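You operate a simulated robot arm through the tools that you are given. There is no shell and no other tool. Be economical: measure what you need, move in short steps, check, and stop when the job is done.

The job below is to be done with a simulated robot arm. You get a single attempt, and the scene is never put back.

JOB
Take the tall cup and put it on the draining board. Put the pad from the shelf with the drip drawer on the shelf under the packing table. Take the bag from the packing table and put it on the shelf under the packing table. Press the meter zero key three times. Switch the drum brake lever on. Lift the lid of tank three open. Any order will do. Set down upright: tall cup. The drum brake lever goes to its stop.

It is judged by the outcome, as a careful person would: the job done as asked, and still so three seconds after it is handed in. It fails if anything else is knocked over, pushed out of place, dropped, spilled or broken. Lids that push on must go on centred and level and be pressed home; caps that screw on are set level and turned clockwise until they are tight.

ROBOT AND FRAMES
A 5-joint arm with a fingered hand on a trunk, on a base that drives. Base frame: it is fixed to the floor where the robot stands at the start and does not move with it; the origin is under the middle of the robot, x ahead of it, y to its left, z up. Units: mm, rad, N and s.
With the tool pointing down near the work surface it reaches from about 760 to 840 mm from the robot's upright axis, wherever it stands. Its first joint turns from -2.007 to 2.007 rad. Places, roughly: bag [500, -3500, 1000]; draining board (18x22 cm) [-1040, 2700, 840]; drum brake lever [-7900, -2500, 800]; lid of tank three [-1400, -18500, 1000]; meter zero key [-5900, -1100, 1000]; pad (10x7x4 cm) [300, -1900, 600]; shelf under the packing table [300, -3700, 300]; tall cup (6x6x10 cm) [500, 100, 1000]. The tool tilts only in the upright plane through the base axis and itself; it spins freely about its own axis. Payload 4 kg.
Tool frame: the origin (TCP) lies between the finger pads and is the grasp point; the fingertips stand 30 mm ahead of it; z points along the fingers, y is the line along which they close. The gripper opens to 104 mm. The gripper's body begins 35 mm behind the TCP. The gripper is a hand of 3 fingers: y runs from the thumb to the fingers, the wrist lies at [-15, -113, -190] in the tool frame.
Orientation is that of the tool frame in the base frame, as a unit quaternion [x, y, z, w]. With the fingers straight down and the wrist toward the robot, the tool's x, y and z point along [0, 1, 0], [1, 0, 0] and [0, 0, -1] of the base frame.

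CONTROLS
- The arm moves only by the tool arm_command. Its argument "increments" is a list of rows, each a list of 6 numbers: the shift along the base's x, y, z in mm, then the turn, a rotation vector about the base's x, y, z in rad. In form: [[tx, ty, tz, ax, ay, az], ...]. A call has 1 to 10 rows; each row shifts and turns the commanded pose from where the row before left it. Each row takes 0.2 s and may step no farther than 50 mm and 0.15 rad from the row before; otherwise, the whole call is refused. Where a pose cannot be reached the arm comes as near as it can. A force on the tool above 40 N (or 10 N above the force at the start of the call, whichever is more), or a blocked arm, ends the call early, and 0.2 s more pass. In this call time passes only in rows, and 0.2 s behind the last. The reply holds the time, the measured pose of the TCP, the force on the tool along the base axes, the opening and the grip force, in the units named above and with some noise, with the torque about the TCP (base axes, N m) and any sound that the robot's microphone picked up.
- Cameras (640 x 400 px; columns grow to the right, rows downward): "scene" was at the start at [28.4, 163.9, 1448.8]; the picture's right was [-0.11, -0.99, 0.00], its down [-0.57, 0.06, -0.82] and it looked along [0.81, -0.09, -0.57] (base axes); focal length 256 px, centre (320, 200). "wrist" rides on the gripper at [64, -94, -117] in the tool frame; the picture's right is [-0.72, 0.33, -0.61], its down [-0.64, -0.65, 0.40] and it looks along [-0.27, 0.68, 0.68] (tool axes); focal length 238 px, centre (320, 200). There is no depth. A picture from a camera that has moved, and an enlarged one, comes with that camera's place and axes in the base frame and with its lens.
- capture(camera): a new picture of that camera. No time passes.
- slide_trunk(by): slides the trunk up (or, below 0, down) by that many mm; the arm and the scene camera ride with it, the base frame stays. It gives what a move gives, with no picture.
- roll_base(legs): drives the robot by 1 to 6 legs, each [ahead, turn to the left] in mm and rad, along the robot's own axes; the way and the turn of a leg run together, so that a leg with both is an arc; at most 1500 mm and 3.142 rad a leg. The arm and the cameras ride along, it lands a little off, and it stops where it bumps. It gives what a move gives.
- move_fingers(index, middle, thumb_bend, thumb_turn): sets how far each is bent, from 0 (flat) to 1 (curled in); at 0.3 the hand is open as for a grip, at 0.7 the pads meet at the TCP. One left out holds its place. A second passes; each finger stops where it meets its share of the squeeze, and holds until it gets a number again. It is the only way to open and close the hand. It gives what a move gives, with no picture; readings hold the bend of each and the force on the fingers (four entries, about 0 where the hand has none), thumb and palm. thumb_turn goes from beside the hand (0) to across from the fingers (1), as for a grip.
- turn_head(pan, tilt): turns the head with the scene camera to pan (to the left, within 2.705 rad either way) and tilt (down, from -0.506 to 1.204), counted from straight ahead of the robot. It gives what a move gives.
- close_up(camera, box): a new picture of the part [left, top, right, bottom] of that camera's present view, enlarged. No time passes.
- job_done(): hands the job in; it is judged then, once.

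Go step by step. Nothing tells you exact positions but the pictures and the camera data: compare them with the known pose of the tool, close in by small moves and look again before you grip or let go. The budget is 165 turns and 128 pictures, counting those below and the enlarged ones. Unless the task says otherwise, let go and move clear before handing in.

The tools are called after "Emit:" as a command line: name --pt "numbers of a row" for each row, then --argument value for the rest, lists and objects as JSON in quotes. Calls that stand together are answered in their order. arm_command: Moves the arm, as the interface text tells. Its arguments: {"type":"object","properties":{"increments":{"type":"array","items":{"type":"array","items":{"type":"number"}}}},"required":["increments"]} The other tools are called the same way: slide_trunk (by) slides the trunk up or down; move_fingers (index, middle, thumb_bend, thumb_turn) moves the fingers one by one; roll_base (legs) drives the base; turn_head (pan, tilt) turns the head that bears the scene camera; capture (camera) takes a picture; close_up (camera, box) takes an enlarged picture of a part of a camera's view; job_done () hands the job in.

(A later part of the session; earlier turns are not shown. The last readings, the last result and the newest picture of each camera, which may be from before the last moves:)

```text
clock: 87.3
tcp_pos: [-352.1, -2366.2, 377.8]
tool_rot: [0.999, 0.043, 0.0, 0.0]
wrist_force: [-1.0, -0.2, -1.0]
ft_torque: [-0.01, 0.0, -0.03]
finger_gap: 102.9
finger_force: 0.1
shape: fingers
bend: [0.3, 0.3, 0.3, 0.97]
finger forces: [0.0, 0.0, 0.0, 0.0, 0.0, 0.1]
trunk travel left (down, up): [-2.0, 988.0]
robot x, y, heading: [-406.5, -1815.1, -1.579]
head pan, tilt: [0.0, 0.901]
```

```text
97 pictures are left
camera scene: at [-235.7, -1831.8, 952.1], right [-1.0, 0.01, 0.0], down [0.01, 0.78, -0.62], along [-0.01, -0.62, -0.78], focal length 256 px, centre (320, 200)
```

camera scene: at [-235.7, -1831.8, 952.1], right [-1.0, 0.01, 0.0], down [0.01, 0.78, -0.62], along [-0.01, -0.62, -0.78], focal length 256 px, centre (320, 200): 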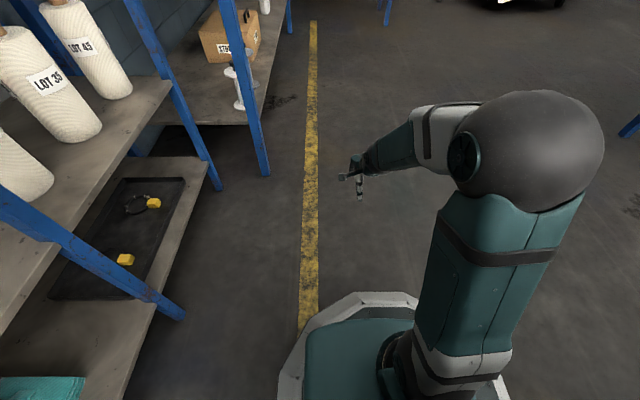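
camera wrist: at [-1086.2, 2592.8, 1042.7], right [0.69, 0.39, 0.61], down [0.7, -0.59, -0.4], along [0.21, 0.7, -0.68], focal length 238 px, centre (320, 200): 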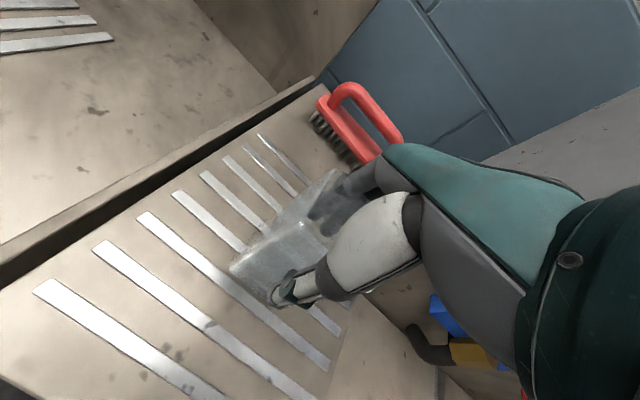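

The arm reaches down to z 378 pointing down, good. I'll raise the hand, then swing the robot round to face the rack, staged clear of it, aligned with the pad.

Emit:
arm_command --pt "0 0 45 0 0 0" --pt "0 0 45 0 0 0" --pt "0 0 45 0 0 0" --pt "0 0 45 0 0 0" --pt "0 0 45 0 0 0" --pt "0 0 45 0 0 0"

Emit:
roll_base --legs '[[0, -0.5], [100, 0], [0, 1.985]]'

Emit:
move_fingers --index 0.22 --middle 0.22 --thumb_bend 0.22

Emit:
turn_head --pan -0.1 --tilt 0.5

Emit:
capture --camera "scene"

Emit:
capture --camera "wrist"

```text
clock: 88.7
tcp_pos: [-351.8, -2366.4, 649.7]
tool_rot: [0.999, 0.042, 0.0, 0.0]
wrist_force: [-0.8, -0.6, 0.3]
ft_torque: [0.02, -0.01, 0.0]
finger_gap: 102.7
finger_force: 0.1
shape: fingers
bend: [0.3, 0.3, 0.3, 0.97]
finger forces: [0.0, 0.0, 0.1, 0.0, 0.0, 0.0]
trunk travel left (down, up): [-2.0, 988.0]
robot x, y, heading: [-409.0, -1814.3, -1.582]
head pan, tilt: [0.0, 0.901]
```

```text
clock: 96.0
tcp_pos: [95.4, -1892.1, 649.2]
tool_rot: [0.707, 0.707, 0.001, -0.001]
wrist_force: [1.0, 0.7, 0.5]
ft_torque: [-0.04, -0.02, 0.02]
finger_gap: 102.7
finger_force: 0.1
shape: fingers
bend: [0.3, 0.3, 0.3, 0.97]
finger forces: [0.0, 0.0, 0.1, 0.0, 0.0, 0.0]
trunk travel left (down, up): [-2.0, 988.0]
robot x, y, heading: [-461.6, -1901.0, -0.093]
head pan, tilt: [0.0, 0.901]
```

```text
clock: 97.0
tcp_pos: [95.3, -1892.4, 647.9]
tool_rot: [0.706, 0.708, 0.001, 0.0]
wrist_force: [-0.6, -0.4, -0.7]
ft_torque: [0.01, 0.01, 0.01]
finger_gap: 120.8
finger_force: 0.0
shape: fingers
bend: [0.22, 0.22, 0.22, 0.97]
finger forces: [0.0, 0.0, 0.1, 0.0, 0.0, 0.0]
trunk travel left (down, up): [-2.0, 988.0]
robot x, y, heading: [-457.7, -1904.1, -0.093]
head pan, tilt: [0.0, 0.901]
```

```text
clock: 97.9
tcp_pos: [96.6, -1891.8, 648.4]
tool_rot: [0.706, 0.708, 0.0, 0.0]
wrist_force: [0.0, 0.3, 0.2]
ft_torque: [-0.02, 0.02, 0.02]
finger_gap: 120.8
finger_force: 0.0
shape: fingers
bend: [0.22, 0.22, 0.22, 0.97]
finger forces: [0.0, 0.0, 0.1, 0.0, 0.1, 0.0]
trunk travel left (down, up): [-2.0, 988.0]
robot x, y, heading: [-453.8, -1905.7, -0.095]
head pan, tilt: [-0.099, 0.499]
```

```text
96 pictures are left
camera scene: at [-411.8, -1741.5, 985.9], right [-0.19, -0.98, 0.0], down [-0.47, 0.09, -0.88], along [0.86, -0.17, -0.48], focal length 256 px, centre (320, 200)
```

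scene: 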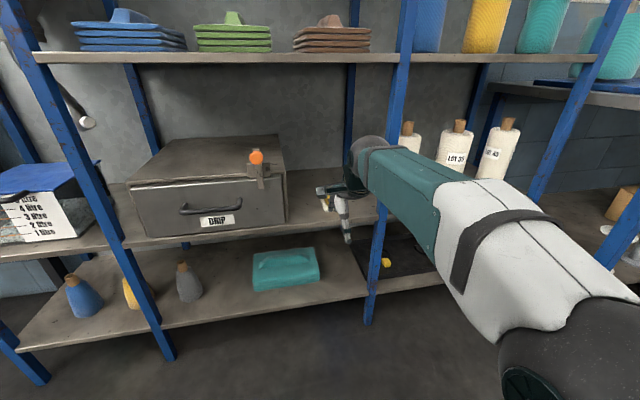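

```text
95 pictures are left
camera wrist: at [2.3, -1828.3, 765.2], right [0.33, -0.72, 0.61], down [-0.65, -0.64, -0.4], along [0.68, -0.27, -0.68], focal length 238 px, centre (320, 200)
```

wrist: 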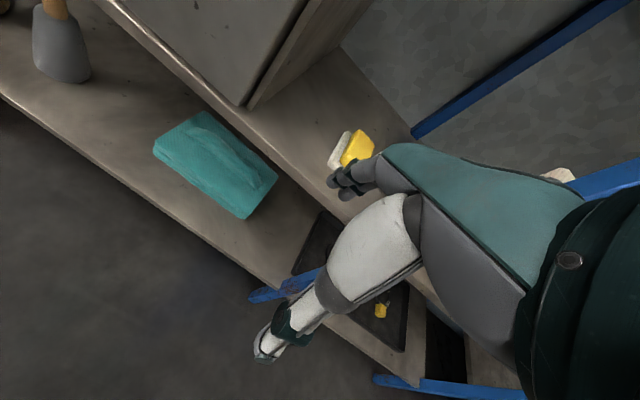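

The pad is ahead at about (350, -1925), and the way in is clear of the post. I'll go in most of the way and look.

Emit:
roll_base --legs '[[0, -0.012], [200, 0]]'

Emit:
capture --camera "wrist"

Emit:
capture --camera "scene"

```text
clock: 99.8
tcp_pos: [295.1, -1918.9, 648.5]
tool_rot: [0.71, 0.704, 0.001, 0.001]
wrist_force: [0.5, 0.5, 0.7]
ft_torque: [0.01, 0.01, -0.01]
finger_gap: 121.0
finger_force: 0.0
shape: fingers
bend: [0.22, 0.22, 0.22, 0.97]
finger forces: [0.0, 0.1, 0.1, 0.1, 0.0, 0.0]
trunk travel left (down, up): [-2.0, 988.0]
robot x, y, heading: [-263.0, -1924.0, -0.112]
head pan, tilt: [-0.099, 0.499]
```

```text
94 pictures are left
camera wrist: at [201.7, -1854.2, 765.3], right [0.32, -0.72, 0.61], down [-0.66, -0.63, -0.4], along [0.68, -0.27, -0.68], focal length 238 px, centre (320, 200)
```

wrist: 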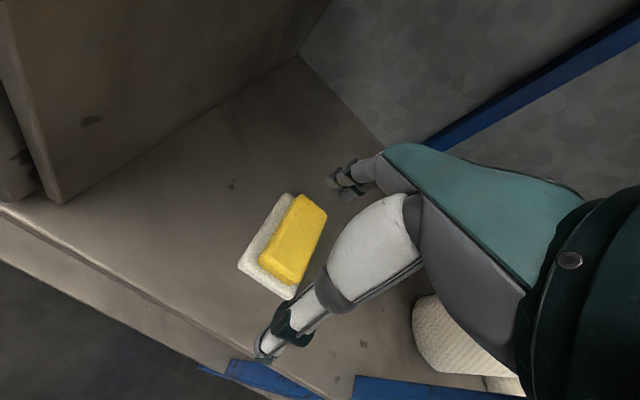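

```text
93 pictures are left
camera scene: at [-211.5, -1763.0, 985.9], right [-0.2, -0.98, 0.0], down [-0.47, 0.1, -0.88], along [0.86, -0.18, -0.48], focal length 256 px, centre (320, 200)
```

scene: 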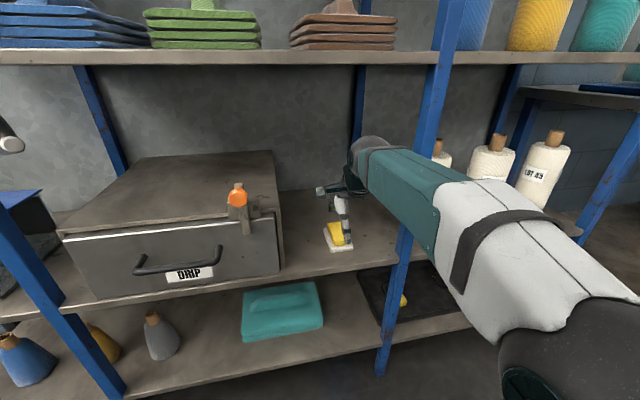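

The pad's centre works out at (343, -1929). I'll creep forward 48 mm, shift sideways a little and lower part way.

Emit:
roll_base --legs '[[48, 0]]'

Emit:
arm_command --pt "0 -5 -20 0 0 0" --pt "0 0 -25 0 0 0"

Emit:
capture --camera "wrist"

Emit:
close_up --camera "scene" --box '[290, 130, 450, 290]'

```text
clock: 100.7
tcp_pos: [342.4, -1923.9, 647.7]
tool_rot: [0.71, 0.704, -0.001, -0.001]
wrist_force: [-0.6, -1.1, 0.1]
ft_torque: [-0.01, 0.04, -0.01]
finger_gap: 120.7
finger_force: 0.0
shape: fingers
bend: [0.22, 0.22, 0.22, 0.97]
finger forces: [0.1, 0.0, 0.0, 0.1, 0.1, 0.0]
trunk travel left (down, up): [-2.0, 988.0]
robot x, y, heading: [-213.3, -1928.3, -0.105]
head pan, tilt: [-0.099, 0.499]
```

```text
clock: 101.3
tcp_pos: [344.6, -1927.4, 604.7]
tool_rot: [0.712, 0.702, -0.001, 0.001]
wrist_force: [0.2, -0.6, 0.3]
ft_torque: [0.01, 0.0, 0.01]
finger_gap: 120.9
finger_force: 0.0
shape: fingers
bend: [0.22, 0.22, 0.22, 0.97]
finger forces: [0.1, 0.1, 0.1, 0.0, 0.0, 0.0]
trunk travel left (down, up): [-2.0, 988.0]
robot x, y, heading: [-212.8, -1926.6, -0.101]
head pan, tilt: [-0.099, 0.499]
```

```text
92 pictures are left
camera wrist: at [250.9, -1862.9, 720.1], right [0.32, -0.72, 0.62], down [-0.66, -0.63, -0.4], along [0.68, -0.28, -0.68], focal length 238 px, centre (320, 200)
```

wrist: 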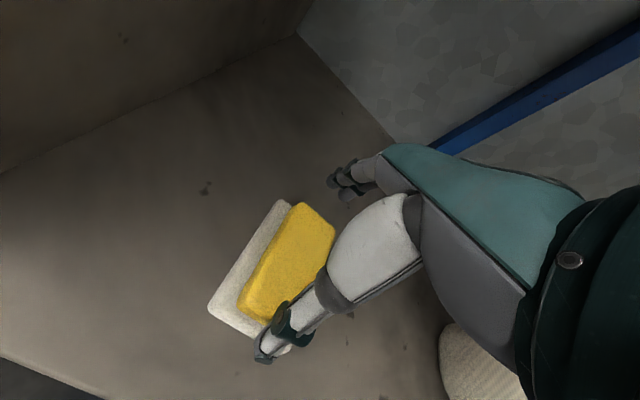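

```text
2.50 times, centred on (370, 210) of scene
camera zoom: at [-163.3, -1768.0, 986.0], right [-0.2, -0.98, 0.0], down [-0.47, 0.1, -0.88], along [0.86, -0.18, -0.48], focal length 641 px, centre (195, 175)
```

zoom: 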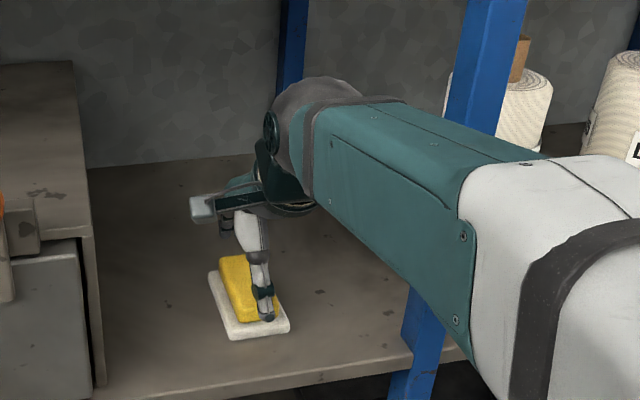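

The thumb and fingers straddle the pad lengthwise. I'll lower to just above the shelf.

Emit:
arm_command --pt "-3 3 -20 0 0 0" --pt "-2 0 -14 0 0 0" --pt "0 0 -6 0 0 0"

Emit:
close_up --camera "wrist" --box '[180, 140, 420, 390]'

```text
clock: 102.1
tcp_pos: [339.7, -1924.8, 573.6]
tool_rot: [0.711, 0.703, 0.008, 0.008]
wrist_force: [-1.5, 0.7, 19.0]
ft_torque: [-0.1, -0.13, -0.08]
finger_gap: 123.8
finger_force: 9.6
shape: fingers
bend: [0.22, 0.22, 0.19, 0.98]
finger forces: [0.1, 9.9, 0.1, 0.0, 8.9, 0.0]
trunk travel left (down, up): [-2.0, 988.0]
robot x, y, heading: [-212.2, -1929.1, -0.101]
head pan, tilt: [-0.099, 0.499]
stopped in row 3: the force on the tool passed its limit at 44 N (the readings are from after the stop); the commanded pose is now the measured one
```

```text
1.60 times, centred on (300, 265) of wrist
camera zoom: at [244.1, -1860.0, 688.1], right [0.3, -0.72, 0.62], down [-0.65, -0.63, -0.42], along [0.7, -0.28, -0.66], focal length 381 px, centre (352, 96)
```

zoom: 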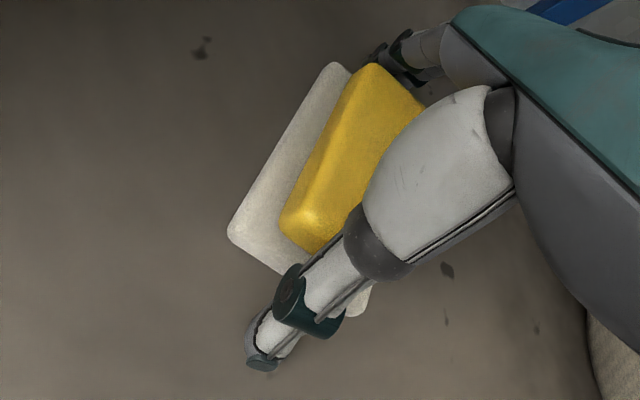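

The fingertips touched the shelf at TCP z 573, so the shelf is about z 540. I'll raise a few mm and close on the pad.

Emit:
arm_command --pt "0 0 5 0 0 0"

Emit:
move_fingers --index 0.42 --middle 0.42 --thumb_bend 0.42

Emit:
close_up --camera "wrist" --box '[180, 140, 420, 390]'

```text
clock: 102.5
tcp_pos: [338.5, -1924.2, 573.5]
tool_rot: [0.711, 0.703, 0.005, 0.004]
wrist_force: [0.6, 0.4, 4.9]
ft_torque: [0.0, 0.04, -0.04]
finger_gap: 122.7
finger_force: 2.7
shape: fingers
bend: [0.22, 0.21, 0.2, 0.98]
finger forces: [0.0, 1.9, 0.1, 0.1, 3.1, 0.1]
trunk travel left (down, up): [-2.0, 988.0]
robot x, y, heading: [-212.6, -1926.5, -0.104]
head pan, tilt: [-0.099, 0.499]
```

```text
clock: 103.5
tcp_pos: [338.4, -1925.1, 577.1]
tool_rot: [0.711, 0.703, 0.007, 0.007]
wrist_force: [2.2, 0.7, 25.1]
ft_torque: [-0.26, -1.72, 0.07]
finger_gap: 104.6
finger_force: 31.4
shape: fingers
bend: [0.29, 0.27, 0.33, 0.97]
finger forces: [18.1, 24.7, 0.1, 0.1, 19.6, 0.1]
trunk travel left (down, up): [-2.0, 988.0]
robot x, y, heading: [-209.6, -1926.4, -0.097]
head pan, tilt: [-0.099, 0.499]
```

```text
1.60 times, centred on (300, 265) of wrist
camera zoom: at [243.3, -1860.2, 692.3], right [0.31, -0.72, 0.62], down [-0.65, -0.63, -0.42], along [0.7, -0.28, -0.66], focal length 381 px, centre (352, 96)
```

zoom: 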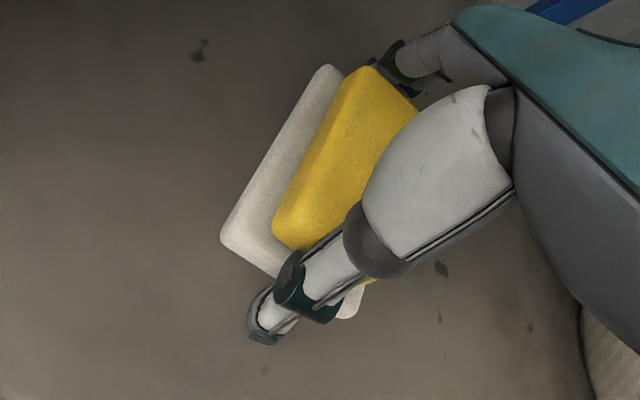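

The fingers have the pad by its ends. I'll lift gently and check it comes along.

Emit:
arm_command --pt "0 0 8 0 0 0" --pt "0 0 15 0 0 0" --pt "0 0 20 0 0 0"

Emit:
close_up --camera "wrist" --box '[180, 140, 420, 390]'

Emit:
close_up --camera "scene" --box '[290, 130, 450, 290]'

```text
clock: 104.3
tcp_pos: [340.2, -1925.0, 616.0]
tool_rot: [0.711, 0.704, 0.004, 0.006]
wrist_force: [0.5, -0.5, -1.3]
ft_torque: [-0.03, 0.02, 0.03]
finger_gap: 104.3
finger_force: 19.7
shape: fingers
bend: [0.29, 0.36, 0.33, 0.97]
finger forces: [16.0, 3.6, 0.1, 0.0, 20.3, 0.0]
trunk travel left (down, up): [-2.0, 988.0]
robot x, y, heading: [-209.3, -1924.4, -0.1]
head pan, tilt: [-0.099, 0.499]
```

```text
1.60 times, centred on (300, 265) of wrist
camera zoom: at [245.4, -1860.8, 731.9], right [0.31, -0.72, 0.62], down [-0.65, -0.63, -0.41], along [0.69, -0.28, -0.67], focal length 381 px, centre (352, 96)
```

zoom: 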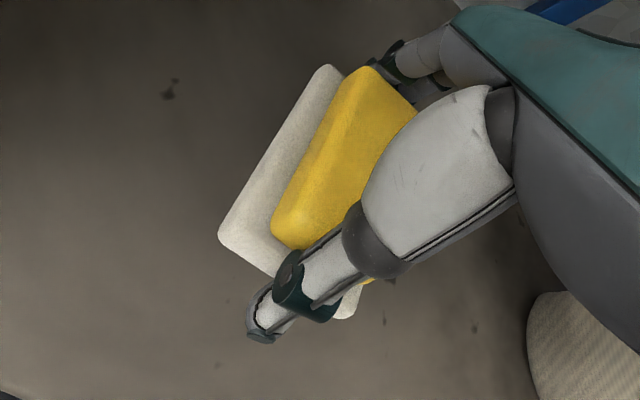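

```text
2.50 times, centred on (370, 210) of scene
camera zoom: at [-163.3, -1768.0, 985.8], right [-0.2, -0.98, 0.0], down [-0.47, 0.1, -0.88], along [0.86, -0.18, -0.48], focal length 641 px, centre (195, 175)
```

zoom: 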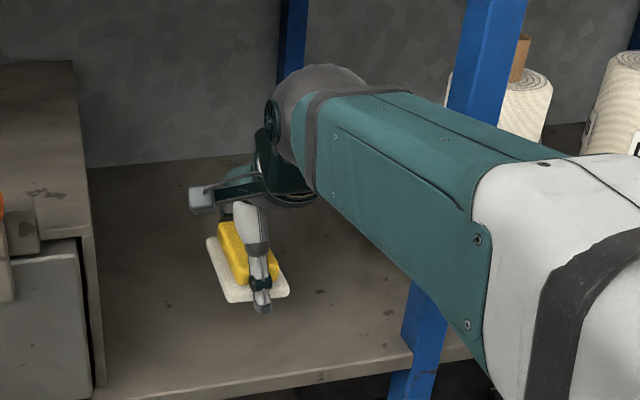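

The pad is held securely. I'll back straight out, then turn down the corridor and look at the packing table.

Emit:
roll_base --legs '[[-280, 0], [0, -1.5], [900, 0]]'

Emit:
turn_head --pan 0.9 --tilt 0.4

Emit:
capture --camera "scene"

Emit:
capture --camera "wrist"

```text
clock: 114.3
tcp_pos: [-488.8, -3346.4, 617.9]
tool_rot: [1.0, 0.027, -0.001, 0.007]
wrist_force: [0.2, 0.4, -0.3]
ft_torque: [-0.02, 0.01, -0.01]
finger_gap: 103.7
finger_force: 19.1
shape: fingers
bend: [0.29, 0.36, 0.33, 0.97]
finger forces: [14.9, 3.3, 0.0, 0.0, 19.1, 0.1]
trunk travel left (down, up): [-2.0, 988.0]
robot x, y, heading: [-525.2, -2795.8, -1.609]
head pan, tilt: [-0.099, 0.499]
```

```text
clock: 115.6
tcp_pos: [-490.0, -3347.3, 617.6]
tool_rot: [1.0, 0.027, -0.001, 0.008]
wrist_force: [0.5, 0.1, -0.4]
ft_torque: [-0.01, -0.04, -0.01]
finger_gap: 103.8
finger_force: 18.7
shape: fingers
bend: [0.29, 0.36, 0.33, 0.97]
finger forces: [15.1, 3.4, 0.1, 0.0, 19.2, 0.0]
trunk travel left (down, up): [-2.0, 988.0]
robot x, y, heading: [-528.9, -2795.9, -1.607]
head pan, tilt: [0.901, 0.4]
```

```text
86 pictures are left
camera scene: at [-281.8, -2802.7, 995.1], right [-0.65, -0.76, 0.0], down [-0.3, 0.25, -0.92], along [0.7, -0.6, -0.39], focal length 256 px, centre (320, 200)
```

scene: 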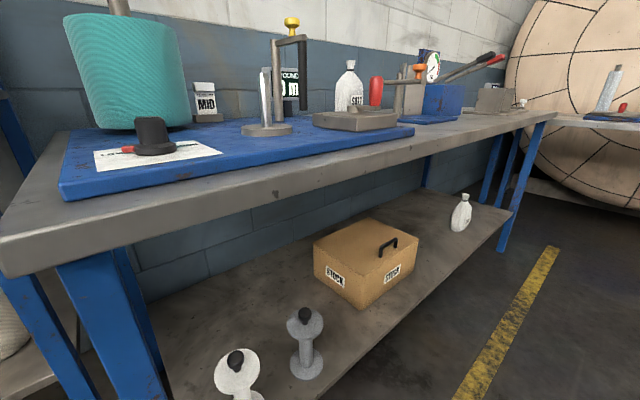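

```text
85 pictures are left
camera wrist: at [-430.3, -3247.5, 732.5], right [-0.7, -0.35, 0.62], down [-0.68, 0.61, -0.41], along [-0.23, -0.71, -0.67], focal length 238 px, centre (320, 200)
```

wrist: 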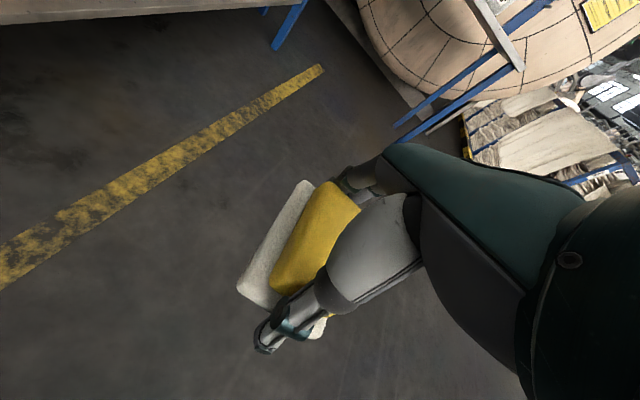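

The packing table has a shelf beneath holding a STOCK box, two bobbins and a small bottle. I'll roll along to y about -3600 and look squarely at it.

Emit:
roll_base --legs '[[0, 0.02], [800, 0]]'

Emit:
turn_head --pan 1.59 --tilt 0.35

Emit:
capture --camera "scene"

```text
clock: 120.3
tcp_pos: [-521.7, -4160.1, 616.9]
tool_rot: [1.0, 0.022, 0.0, 0.008]
wrist_force: [-0.2, 0.5, -1.0]
ft_torque: [-0.03, 0.01, 0.02]
finger_gap: 103.9
finger_force: 18.4
shape: fingers
bend: [0.29, 0.36, 0.33, 0.97]
finger forces: [15.0, 3.3, 0.1, 0.0, 18.9, 0.0]
trunk travel left (down, up): [-2.0, 988.0]
robot x, y, heading: [-554.1, -3609.2, -1.623]
head pan, tilt: [0.901, 0.4]
```

```text
clock: 121.3
tcp_pos: [-522.3, -4161.4, 617.5]
tool_rot: [1.0, 0.023, -0.001, 0.007]
wrist_force: [0.5, -0.6, -0.2]
ft_torque: [0.02, -0.01, 0.0]
finger_gap: 103.8
finger_force: 18.8
shape: fingers
bend: [0.29, 0.36, 0.33, 0.97]
finger forces: [15.0, 3.3, 0.0, 0.1, 19.0, 0.0]
trunk travel left (down, up): [-2.0, 988.0]
robot x, y, heading: [-555.7, -3612.5, -1.618]
head pan, tilt: [1.59, 0.351]
```

```text
84 pictures are left
camera scene: at [-285.8, -3560.6, 999.6], right [-0.03, -1.0, 0.0], down [-0.34, 0.01, -0.94], along [0.94, -0.03, -0.34], focal length 256 px, centre (320, 200)
```

scene: 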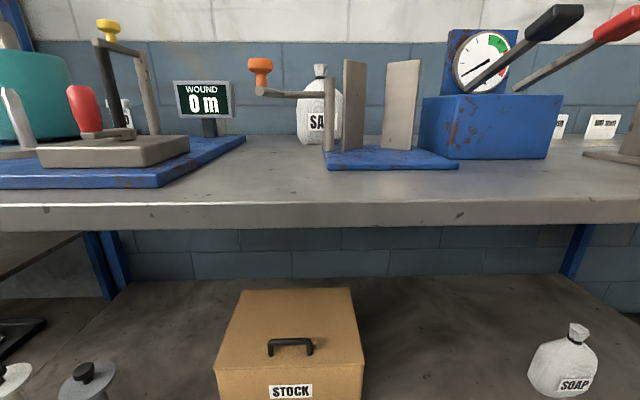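

The bag must be the white "SALT" bag behind the little stand on the table; a SOAP bag and STOCK box are on the lower shelf, leaving free room between. I'll raise the trunk for a second view to measure heights.

Emit:
slide_trunk --by 400

Emit:
turn_head --pan 1.59 --tilt 0.7

Emit:
capture --camera "scene"

```text
clock: 125.2
tcp_pos: [-521.3, -4160.5, 1017.5]
tool_rot: [1.0, 0.023, 0.0, 0.008]
wrist_force: [0.3, -0.3, 0.0]
ft_torque: [-0.02, 0.0, 0.0]
finger_gap: 103.7
finger_force: 18.8
shape: fingers
bend: [0.3, 0.36, 0.33, 0.97]
finger forces: [15.0, 3.2, 0.1, 0.1, 19.0, 0.0]
trunk travel left (down, up): [-402.0, 588.0]
robot x, y, heading: [-554.0, -3612.2, -1.616]
head pan, tilt: [1.59, 0.351]
```

```text
clock: 126.0
tcp_pos: [-522.4, -4160.0, 1017.0]
tool_rot: [1.0, 0.023, -0.001, 0.008]
wrist_force: [0.4, -0.6, -1.0]
ft_torque: [-0.02, 0.04, -0.01]
finger_gap: 104.2
finger_force: 18.2
shape: fingers
bend: [0.3, 0.36, 0.33, 0.97]
finger forces: [15.0, 3.2, 0.0, 0.1, 19.0, 0.0]
trunk travel left (down, up): [-402.0, 588.0]
robot x, y, heading: [-553.8, -3610.0, -1.623]
head pan, tilt: [1.59, 0.7]
```

```text
83 pictures are left
camera scene: at [-293.8, -3560.3, 1368.3], right [-0.03, -1.0, 0.0], down [-0.64, 0.02, -0.77], along [0.77, -0.02, -0.64], focal length 256 px, centre (320, 200)
```

scene: 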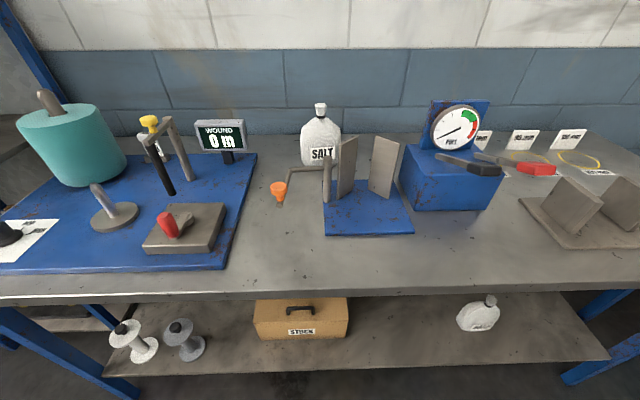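

Table top is about z 899 with its front edge near x -18; the lower shelf is about z 270–300, free between the STOCK box (right end y≈-3685) and SOAP bag (y≈-4143). I'll lower the hand and face the table, staged back, aiming the pad at about (200, -3830).

Emit:
slide_trunk --by -400

Emit:
arm_command --pt "0 0 -45 0 0 0" --pt "0 0 -45 0 0 0" --pt "0 0 -45 0 0 0" --pt "0 0 -45 0 0 0"

Emit:
roll_base --legs '[[0, -0.6], [240, 0], [0, 2.12]]'

Emit:
turn_head --pan 0.1 --tilt 0.5

Emit:
capture --camera "scene"

```text
clock: 129.8
tcp_pos: [-522.1, -4161.3, 617.4]
tool_rot: [1.0, 0.023, -0.001, 0.008]
wrist_force: [0.2, 0.6, -0.9]
ft_torque: [-0.02, 0.0, -0.01]
finger_gap: 103.9
finger_force: 18.1
shape: fingers
bend: [0.3, 0.36, 0.33, 0.97]
finger forces: [15.0, 3.2, 0.0, 0.0, 19.0, 0.0]
trunk travel left (down, up): [-2.0, 988.0]
robot x, y, heading: [-553.7, -3611.2, -1.618]
head pan, tilt: [1.59, 0.7]
```

```text
clock: 130.8
tcp_pos: [-522.7, -4162.5, 435.4]
tool_rot: [1.0, 0.021, -0.002, 0.009]
wrist_force: [-0.3, 0.3, -1.5]
ft_torque: [0.01, -0.02, 0.01]
finger_gap: 103.3
finger_force: 18.2
shape: fingers
bend: [0.3, 0.36, 0.33, 0.97]
finger forces: [14.7, 3.3, 0.0, 0.0, 18.4, 0.1]
trunk travel left (down, up): [-2.0, 988.0]
robot x, y, heading: [-556.8, -3613.5, -1.616]
head pan, tilt: [1.59, 0.7]
```

```text
clock: 139.3
tcp_pos: [-147.5, -3800.8, 437.0]
tool_rot: [0.711, 0.703, 0.004, 0.007]
wrist_force: [0.0, 0.1, -0.9]
ft_torque: [-0.02, -0.01, -0.01]
finger_gap: 102.6
finger_force: 17.5
shape: fingers
bend: [0.31, 0.36, 0.34, 0.97]
finger forces: [14.0, 3.0, 0.0, 0.0, 17.3, 0.0]
trunk travel left (down, up): [-2.0, 988.0]
robot x, y, heading: [-702.5, -3802.0, -0.11]
head pan, tilt: [1.59, 0.7]
```

```text
clock: 140.9
tcp_pos: [-147.7, -3801.4, 436.3]
tool_rot: [0.711, 0.703, 0.004, 0.007]
wrist_force: [0.4, 0.1, -0.2]
ft_torque: [-0.06, 0.05, -0.03]
finger_gap: 102.3
finger_force: 16.8
shape: fingers
bend: [0.31, 0.36, 0.34, 0.97]
finger forces: [14.0, 3.0, 0.1, 0.0, 17.2, 0.0]
trunk travel left (down, up): [-2.0, 988.0]
robot x, y, heading: [-701.2, -3806.1, -0.111]
head pan, tilt: [0.099, 0.499]
```

```text
82 pictures are left
camera scene: at [-649.0, -3624.3, 985.9], right [0.0, -1.0, 0.0], down [-0.48, 0.0, -0.88], along [0.88, 0.0, -0.48], focal length 256 px, centre (320, 200)
```

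scene: 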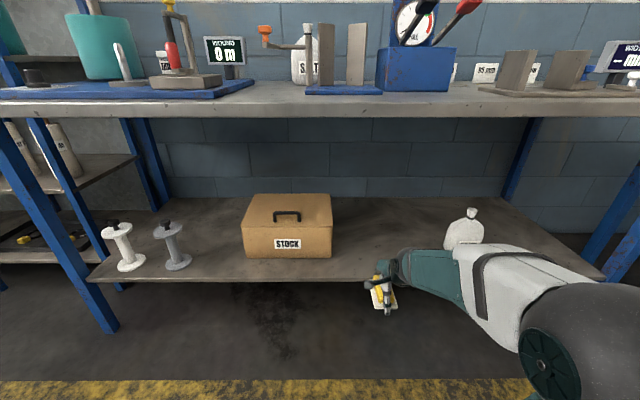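

The shelf edge is at about x 36, z 277, with free space right of the STOCK box. I'll drive in under the table and check.

Emit:
roll_base --legs '[[330, 0]]'

Emit:
arm_command --pt "0 0 -40 0 0 0" --pt "0 0 -40 0 0 0"

Emit:
capture --camera "wrist"

Emit:
capture --camera "scene"

```text
clock: 143.0
tcp_pos: [178.3, -3836.8, 437.4]
tool_rot: [0.712, 0.702, 0.005, 0.007]
wrist_force: [0.3, -0.9, -1.1]
ft_torque: [0.0, -0.02, 0.03]
finger_gap: 102.4
finger_force: 16.8
shape: fingers
bend: [0.31, 0.36, 0.34, 0.97]
finger forces: [14.0, 3.0, 0.0, 0.0, 17.3, 0.0]
trunk travel left (down, up): [-2.0, 988.0]
robot x, y, heading: [-373.2, -3837.2, -0.103]
head pan, tilt: [0.099, 0.499]
```

```text
clock: 143.6
tcp_pos: [179.1, -3835.7, 356.9]
tool_rot: [0.712, 0.702, 0.005, 0.008]
wrist_force: [0.9, 0.0, -0.2]
ft_torque: [0.01, 0.05, 0.02]
finger_gap: 102.3
finger_force: 17.2
shape: fingers
bend: [0.31, 0.36, 0.34, 0.97]
finger forces: [14.0, 3.2, 0.1, 0.0, 17.2, 0.1]
trunk travel left (down, up): [-2.0, 988.0]
robot x, y, heading: [-374.2, -3834.6, -0.108]
head pan, tilt: [0.099, 0.499]
```

```text
81 pictures are left
camera wrist: at [83.6, -3772.2, 471.7], right [0.31, -0.72, 0.62], down [-0.66, -0.63, -0.41], along [0.69, -0.28, -0.67], focal length 238 px, centre (320, 200)
```

wrist: 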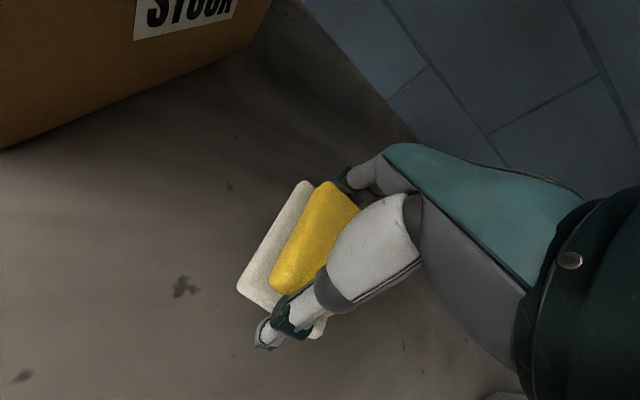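

```text
80 pictures are left
camera scene: at [-323.7, -3658.7, 986.0], right [-0.01, -1.0, 0.0], down [-0.48, 0.0, -0.88], along [0.88, -0.01, -0.48], focal length 256 px, centre (320, 200)
```

scene: 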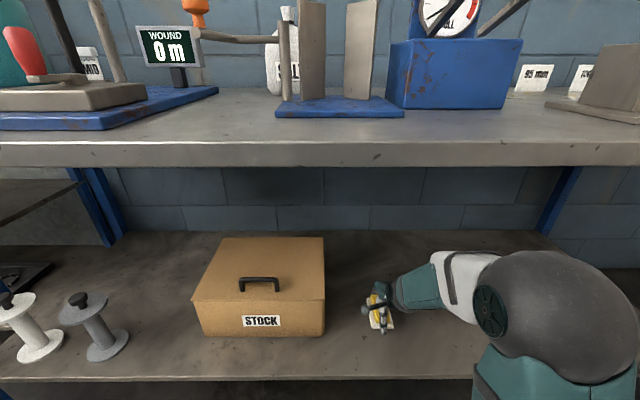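

The pad is over the shelf with free space around. I'll lower to contact.

Emit:
arm_command --pt "0 0 -15 0 0 0" --pt "0 0 -10 0 0 0" --pt "0 0 -5 0 0 0" --pt "0 0 -4 0 0 0" --pt "0 0 -4 0 0 0"

```text
clock: 144.7
tcp_pos: [182.0, -3837.5, 329.4]
tool_rot: [0.712, 0.702, 0.012, 0.015]
wrist_force: [-6.2, 0.2, 23.9]
ft_torque: [-0.2, -1.09, -0.05]
finger_gap: 101.8
finger_force: 32.1
shape: fingers
bend: [0.31, 0.34, 0.34, 0.97]
finger forces: [13.4, 30.3, 0.1, 0.0, 20.4, 0.0]
trunk travel left (down, up): [-2.0, 988.0]
robot x, y, heading: [-372.8, -3837.8, -0.103]
head pan, tilt: [0.099, 0.499]
stopped in row 5: the force on the tool passed its limit at 44 N (the readings are from after the stop); the commanded pose is now the measured one
```

Contact with the shelf at TCP z 329. I'll ease up 2 mm, open, and rise.

Emit:
arm_command --pt "0 0 2 0 0 0"

Emit:
move_fingers --index 0.2 --middle 0.2 --thumb_bend 0.2

Emit:
arm_command --pt "0 0 15 0 0 0" --pt "0 0 35 0 0 0" --pt "0 0 40 0 0 0" --pt "0 0 30 0 0 0"

Emit:
capture --camera "wrist"

```text
clock: 145.1
tcp_pos: [182.5, -3837.9, 329.2]
tool_rot: [0.712, 0.702, 0.01, 0.013]
wrist_force: [-2.3, 0.2, 20.8]
ft_torque: [-0.23, -1.12, 0.01]
finger_gap: 101.9
finger_force: 28.1
shape: fingers
bend: [0.31, 0.34, 0.34, 0.97]
finger forces: [14.9, 23.9, 0.1, 0.1, 17.9, 0.0]
trunk travel left (down, up): [-2.0, 988.0]
robot x, y, heading: [-372.8, -3835.4, -0.107]
head pan, tilt: [0.099, 0.499]
```

```text
clock: 146.1
tcp_pos: [180.3, -3837.6, 327.6]
tool_rot: [0.713, 0.702, 0.009, 0.01]
wrist_force: [-0.4, 0.2, 0.8]
ft_torque: [-0.01, -0.02, 0.0]
finger_gap: 125.2
finger_force: 0.0
shape: fingers
bend: [0.2, 0.2, 0.2, 0.97]
finger forces: [0.1, 0.0, 0.0, 0.1, 0.0, 0.0]
trunk travel left (down, up): [-2.0, 988.0]
robot x, y, heading: [-376.2, -3835.1, -0.111]
head pan, tilt: [0.099, 0.499]
```

```text
clock: 147.1
tcp_pos: [180.3, -3838.4, 449.0]
tool_rot: [0.711, 0.703, 0.007, 0.011]
wrist_force: [1.0, -0.4, 0.0]
ft_torque: [0.02, 0.01, 0.0]
finger_gap: 125.3
finger_force: 0.1
shape: fingers
bend: [0.2, 0.2, 0.2, 0.97]
finger forces: [0.1, 0.1, 0.0, 0.0, 0.1, 0.0]
trunk travel left (down, up): [-2.0, 988.0]
robot x, y, heading: [-373.2, -3836.5, -0.107]
head pan, tilt: [0.099, 0.499]
```

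```text
79 pictures are left
camera wrist: at [85.2, -3772.6, 561.8], right [0.3, -0.72, 0.62], down [-0.65, -0.63, -0.42], along [0.7, -0.28, -0.66], focal length 238 px, centre (320, 200)
```

wrist: 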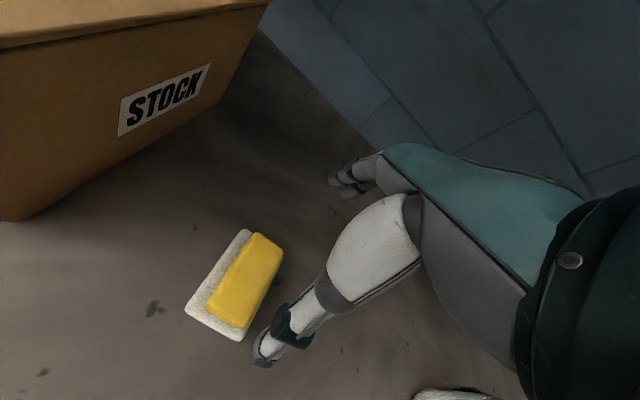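

The pad lies flat on the shelf. I'll back out, raise up, and line up with the SALT bag on the table.

Emit:
roll_base --legs '[[-400, 0]]'

Emit:
slide_trunk --by 745

Emit:
roll_base --legs '[[0, 1.2], [250, 0], [0, -1.19]]'

Emit:
turn_head --pan 0.1 --tilt 0.75

Emit:
capture --camera "scene"

```text
clock: 149.6
tcp_pos: [-215.7, -3795.0, 447.2]
tool_rot: [0.711, 0.703, 0.008, 0.011]
wrist_force: [-0.3, 0.1, 0.0]
ft_torque: [0.01, 0.02, 0.0]
finger_gap: 125.0
finger_force: 0.0
shape: fingers
bend: [0.2, 0.2, 0.2, 0.97]
finger forces: [0.0, 0.0, 0.0, 0.0, 0.0, 0.0]
trunk travel left (down, up): [-2.0, 988.0]
robot x, y, heading: [-770.6, -3794.5, -0.103]
head pan, tilt: [0.099, 0.499]
```

```text
refused: 745 is not a number from -400 to 400
```

```text
clock: 157.4
tcp_pos: [-104.4, -3562.6, 448.7]
tool_rot: [0.707, 0.707, 0.009, 0.011]
wrist_force: [-0.2, 1.3, -0.7]
ft_torque: [0.0, 0.04, -0.02]
finger_gap: 125.2
finger_force: 0.0
shape: fingers
bend: [0.2, 0.2, 0.2, 0.97]
finger forces: [0.0, 0.1, 0.0, 0.0, 0.0, 0.1]
trunk travel left (down, up): [-2.0, 988.0]
robot x, y, heading: [-659.8, -3569.8, -0.087]
head pan, tilt: [0.099, 0.499]
```

```text
clock: 158.2
tcp_pos: [-105.2, -3563.0, 447.9]
tool_rot: [0.706, 0.708, 0.008, 0.012]
wrist_force: [-0.4, 0.3, -0.1]
ft_torque: [0.01, -0.02, -0.02]
finger_gap: 125.4
finger_force: 0.1
shape: fingers
bend: [0.2, 0.2, 0.2, 0.97]
finger forces: [0.0, 0.0, 0.0, 0.0, 0.0, 0.1]
trunk travel left (down, up): [-2.0, 988.0]
robot x, y, heading: [-659.4, -3572.9, -0.086]
head pan, tilt: [0.099, 0.75]
```

```text
78 pictures are left
camera scene: at [-620.1, -3392.4, 964.0], right [0.01, -1.0, 0.0], down [-0.68, -0.01, -0.73], along [0.73, 0.01, -0.68], focal length 256 px, centre (320, 200)
```

scene: 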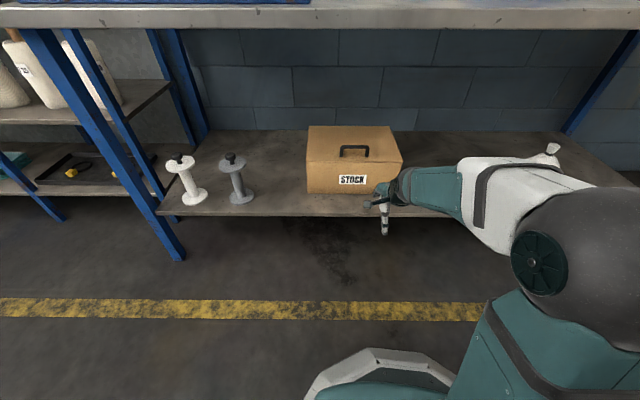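

The trunk move was refused for size, but all is clear. I'll back off a bit, raise in two steps and look down at the bag.

Emit:
roll_base --legs '[[-100, 0]]'

Emit:
slide_trunk --by 400

Emit:
slide_trunk --by 345

Emit:
arm_command --pt "45 0 0 0 0 0" --pt "45 0 0 0 0 0" --pt "45 0 0 0 0 0" --pt "45 0 0 0 0 0" --pt "45 0 0 0 0 0" --pt "30 0 0 0 0 0"

Emit:
turn_head --pan 0.05 --tilt 0.6

Emit:
capture --camera "scene"

```text
clock: 159.3
tcp_pos: [-204.6, -3553.4, 448.0]
tool_rot: [0.706, 0.708, 0.009, 0.012]
wrist_force: [0.3, -0.1, 0.3]
ft_torque: [0.02, -0.04, -0.02]
finger_gap: 125.4
finger_force: 0.1
shape: fingers
bend: [0.2, 0.2, 0.2, 0.97]
finger forces: [0.1, 0.1, 0.0, 0.0, 0.0, 0.2]
trunk travel left (down, up): [-2.0, 988.0]
robot x, y, heading: [-758.7, -3563.0, -0.087]
head pan, tilt: [0.099, 0.75]
```

```text
clock: 163.2
tcp_pos: [-203.7, -3553.4, 846.9]
tool_rot: [0.706, 0.708, 0.009, 0.011]
wrist_force: [-0.2, -0.1, -0.3]
ft_torque: [0.0, 0.02, -0.01]
finger_gap: 125.3
finger_force: 0.0
shape: fingers
bend: [0.2, 0.2, 0.2, 0.97]
finger forces: [0.0, 0.0, 0.0, 0.0, 0.0, 0.0]
trunk travel left (down, up): [-402.0, 588.0]
robot x, y, heading: [-759.5, -3567.5, -0.092]
head pan, tilt: [0.099, 0.75]
```

```text
clock: 166.5
tcp_pos: [-202.9, -3554.2, 1192.7]
tool_rot: [0.706, 0.708, 0.009, 0.011]
wrist_force: [0.0, -0.1, 0.6]
ft_torque: [-0.01, -0.03, -0.01]
finger_gap: 125.4
finger_force: 0.0
shape: fingers
bend: [0.2, 0.2, 0.2, 0.97]
finger forces: [0.0, 0.1, 0.1, 0.0, 0.1, 0.1]
trunk travel left (down, up): [-747.0, 243.0]
robot x, y, heading: [-757.4, -3564.8, -0.084]
head pan, tilt: [0.099, 0.75]
```

```text
clock: 167.9
tcp_pos: [51.8, -3552.5, 1192.3]
tool_rot: [0.706, 0.708, 0.008, 0.011]
wrist_force: [-0.5, 0.9, -0.4]
ft_torque: [0.0, 0.01, -0.02]
finger_gap: 125.3
finger_force: 0.1
shape: fingers
bend: [0.2, 0.2, 0.2, 0.97]
finger forces: [0.0, 0.0, 0.1, 0.0, 0.0, 0.0]
trunk travel left (down, up): [-747.0, 243.0]
robot x, y, heading: [-758.4, -3562.3, -0.084]
head pan, tilt: [0.099, 0.75]
```

```text
clock: 168.6
tcp_pos: [51.3, -3552.3, 1193.4]
tool_rot: [0.706, 0.708, 0.01, 0.012]
wrist_force: [-0.5, 0.8, 0.5]
ft_torque: [0.03, -0.01, -0.01]
finger_gap: 125.5
finger_force: 0.0
shape: fingers
bend: [0.2, 0.2, 0.2, 0.97]
finger forces: [0.1, 0.1, 0.1, 0.0, 0.0, 0.1]
trunk travel left (down, up): [-747.0, 243.0]
robot x, y, heading: [-760.7, -3563.2, -0.093]
head pan, tilt: [0.051, 0.6]
```

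```text
77 pictures are left
camera scene: at [-713.9, -3387.7, 1721.8], right [-0.04, -1.0, 0.0], down [-0.57, 0.02, -0.82], along [0.82, -0.03, -0.57], focal length 256 px, centre (320, 200)
```

scene: 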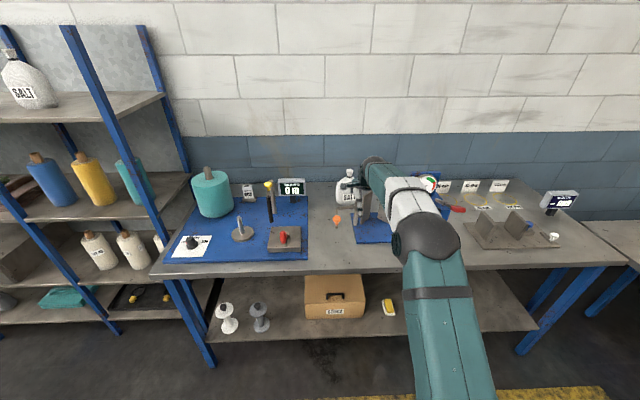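

The arm reaches 810 mm here. Let me zoom on the bag in both views to fix its position.

Emit:
close_up --camera "scene" --box '[310, 150, 440, 250]'

Emit:
capture --camera "wrist"

```text
4.00 times, centred on (375, 200) of scene
camera zoom: at [-713.9, -3387.7, 1721.8], right [-0.04, -1.0, 0.0], down [-0.57, 0.02, -0.82], along [0.82, -0.03, -0.57], focal length 1025 px, centre (100, 200)
```

zoom: 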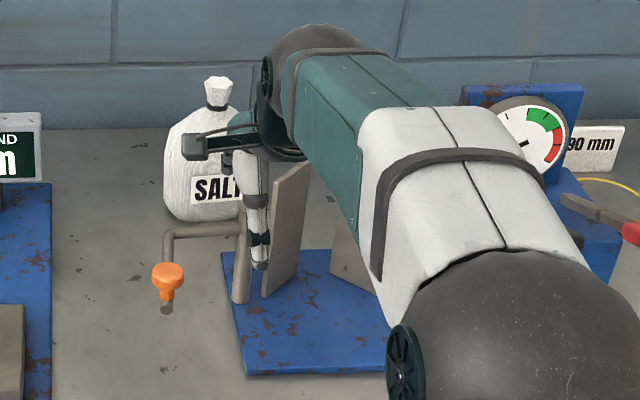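

```text
75 pictures are left
camera wrist: at [-45.8, -3489.0, 1307.0], right [0.31, -0.72, 0.62], down [-0.64, -0.64, -0.42], along [0.7, -0.27, -0.66], focal length 238 px, centre (320, 200)
```

wrist: 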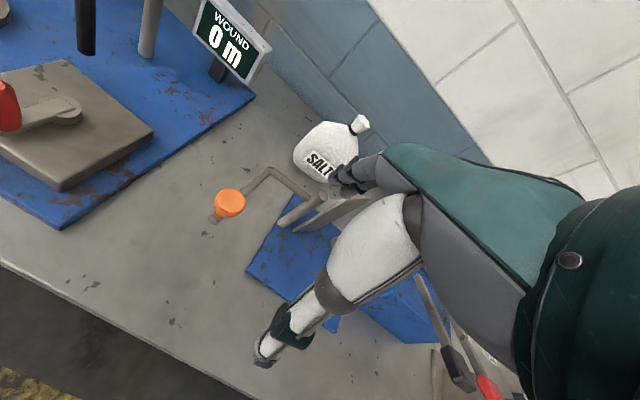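

The bag's neck is around (450, -3583, 1067). I'll drive forward 300 at this height, above everything, and look again.

Emit:
roll_base --legs '[[300, 0]]'

Emit:
capture --camera "wrist"

Emit:
close_up --camera "scene" --box '[280, 130, 440, 290]'

```text
clock: 170.7
tcp_pos: [354.1, -3578.9, 1192.8]
tool_rot: [0.705, 0.709, 0.008, 0.011]
wrist_force: [-0.2, 1.4, -0.5]
ft_torque: [-0.01, 0.02, 0.0]
finger_gap: 125.5
finger_force: 0.0
shape: fingers
bend: [0.2, 0.2, 0.2, 0.97]
finger forces: [0.0, 0.0, 0.1, 0.0, 0.0, 0.0]
trunk travel left (down, up): [-747.0, 243.0]
robot x, y, heading: [-454.6, -3586.1, -0.09]
head pan, tilt: [0.051, 0.6]
```

```text
74 pictures are left
camera wrist: at [256.1, -3514.5, 1306.4], right [0.31, -0.72, 0.62], down [-0.64, -0.65, -0.42], along [0.7, -0.27, -0.66], focal length 238 px, centre (320, 200)
```

wrist: 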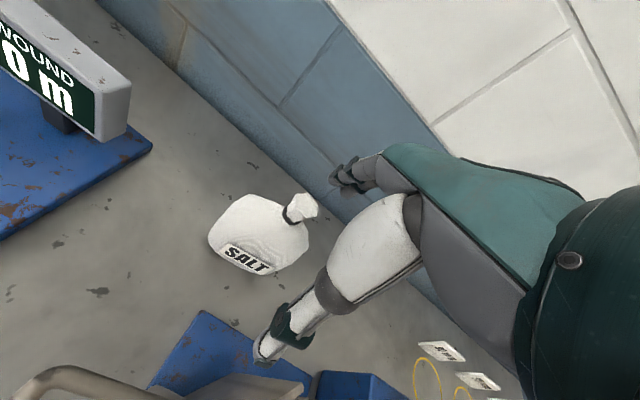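

```text
2.50 times, centred on (360, 210) of scene
camera zoom: at [-412.0, -3414.1, 1721.8], right [-0.04, -1.0, 0.0], down [-0.57, 0.02, -0.82], along [0.82, -0.03, -0.57], focal length 641 px, centre (220, 175)
```

zoom: 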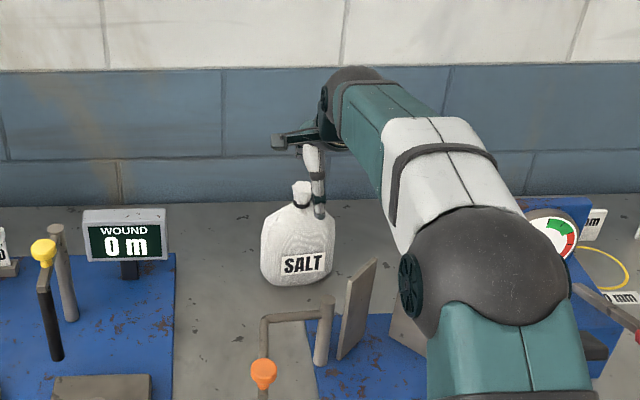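

Combining views, the neck is at about (480, -3592, 1045). I'll drive forward 115 more and check from directly above.

Emit:
roll_base --legs '[[115, 0]]'

Emit:
move_fingers --index 0.3 --middle 0.3 --thumb_bend 0.3

Emit:
slide_trunk --by -60

Emit:
capture --camera "wrist"

Emit:
close_up --camera "scene" --box '[280, 130, 440, 290]'

```text
clock: 171.9
tcp_pos: [467.4, -3587.9, 1191.5]
tool_rot: [0.705, 0.709, 0.008, 0.01]
wrist_force: [0.5, 0.0, -0.5]
ft_torque: [0.0, 0.04, 0.02]
finger_gap: 125.2
finger_force: 0.1
shape: fingers
bend: [0.2, 0.2, 0.2, 0.97]
finger forces: [0.1, 0.1, 0.1, 0.0, 0.0, 0.1]
trunk travel left (down, up): [-747.0, 243.0]
robot x, y, heading: [-343.4, -3597.3, -0.085]
head pan, tilt: [0.051, 0.6]
```

```text
clock: 172.9
tcp_pos: [465.9, -3587.2, 1193.0]
tool_rot: [0.705, 0.709, 0.009, 0.011]
wrist_force: [0.2, 0.0, 0.2]
ft_torque: [0.03, 0.04, 0.01]
finger_gap: 103.7
finger_force: 0.1
shape: fingers
bend: [0.3, 0.3, 0.3, 0.97]
finger forces: [0.0, 0.0, 0.1, 0.0, 0.0, 0.0]
trunk travel left (down, up): [-747.0, 243.0]
robot x, y, heading: [-341.6, -3598.1, -0.082]
head pan, tilt: [0.051, 0.6]
```

```text
clock: 173.9
tcp_pos: [465.1, -3587.3, 1133.3]
tool_rot: [0.705, 0.709, 0.008, 0.011]
wrist_force: [0.3, 0.9, 0.5]
ft_torque: [0.04, -0.01, -0.01]
finger_gap: 103.6
finger_force: 0.1
shape: fingers
bend: [0.3, 0.3, 0.3, 0.97]
finger forces: [0.1, 0.0, 0.0, 0.0, 0.1, 0.1]
trunk travel left (down, up): [-687.0, 303.0]
robot x, y, heading: [-348.6, -3597.5, -0.086]
head pan, tilt: [0.051, 0.6]
```

```text
72 pictures are left
camera wrist: at [367.9, -3523.9, 1247.0], right [0.31, -0.72, 0.62], down [-0.64, -0.65, -0.42], along [0.7, -0.27, -0.66], focal length 238 px, centre (320, 200)
```

wrist: 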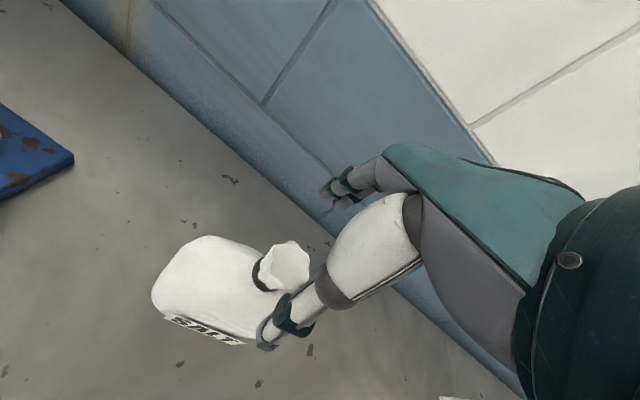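

```text
2.50 times, centred on (360, 210) of scene
camera zoom: at [-300.6, -3423.9, 1661.8], right [-0.04, -1.0, 0.0], down [-0.56, 0.02, -0.83], along [0.82, -0.03, -0.56], focal length 641 px, centre (220, 175)
```

zoom: 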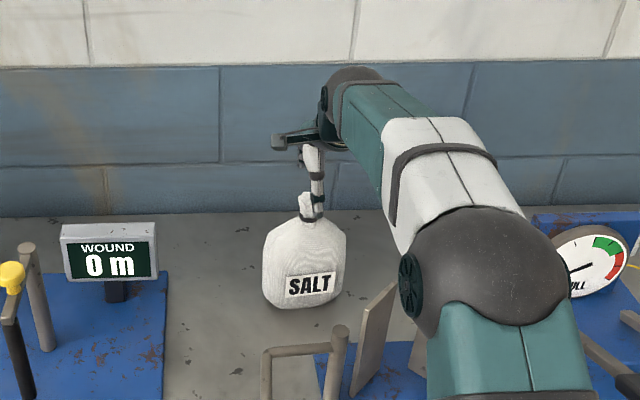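

The neck is right under the TCP. I'll lower to z about 1068 and look before closing.

Emit:
slide_trunk --by -65

Emit:
close_up --camera "wrist" --box '[160, 140, 420, 390]'

Emit:
close_up --camera "scene" --box '[330, 150, 410, 250]'

```text
clock: 174.9
tcp_pos: [464.6, -3587.4, 1068.4]
tool_rot: [0.706, 0.708, 0.008, 0.012]
wrist_force: [0.7, 0.7, 0.7]
ft_torque: [-0.01, 0.01, -0.04]
finger_gap: 103.6
finger_force: 0.1
shape: fingers
bend: [0.3, 0.3, 0.3, 0.97]
finger forces: [0.0, 0.1, 0.1, 0.1, 0.0, 0.0]
trunk travel left (down, up): [-622.0, 368.0]
robot x, y, heading: [-347.4, -3599.0, -0.086]
head pan, tilt: [0.051, 0.6]
```

```text
1.60 times, centred on (290, 265) of wrist
camera zoom: at [367.9, -3523.9, 1182.0], right [0.31, -0.72, 0.62], down [-0.64, -0.65, -0.42], along [0.7, -0.27, -0.66], focal length 381 px, centre (368, 96)
```

zoom: 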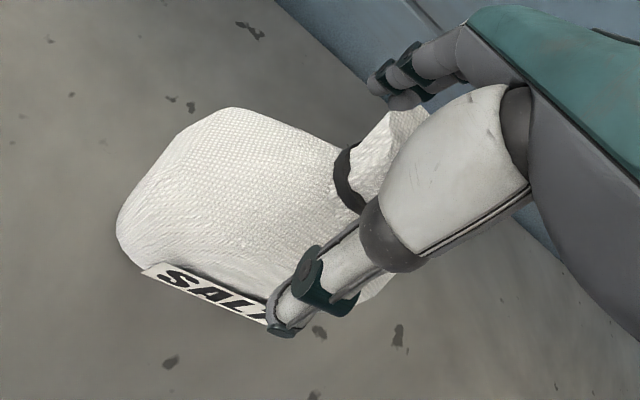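

```text
4.00 times, centred on (370, 200) of scene
camera zoom: at [-300.6, -3423.9, 1596.8], right [-0.04, -1.0, 0.0], down [-0.56, 0.02, -0.83], along [0.82, -0.03, -0.56], focal length 1025 px, centre (120, 200)
```

zoom: 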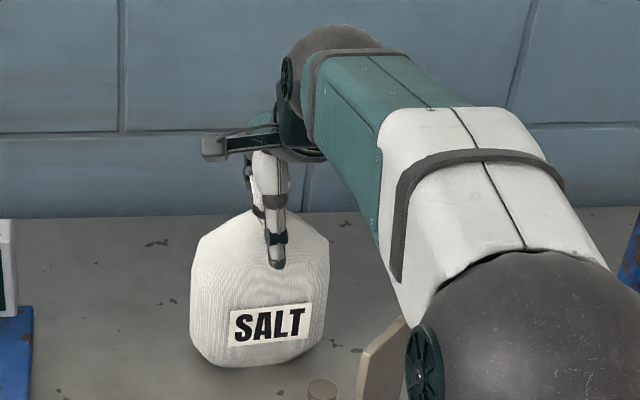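

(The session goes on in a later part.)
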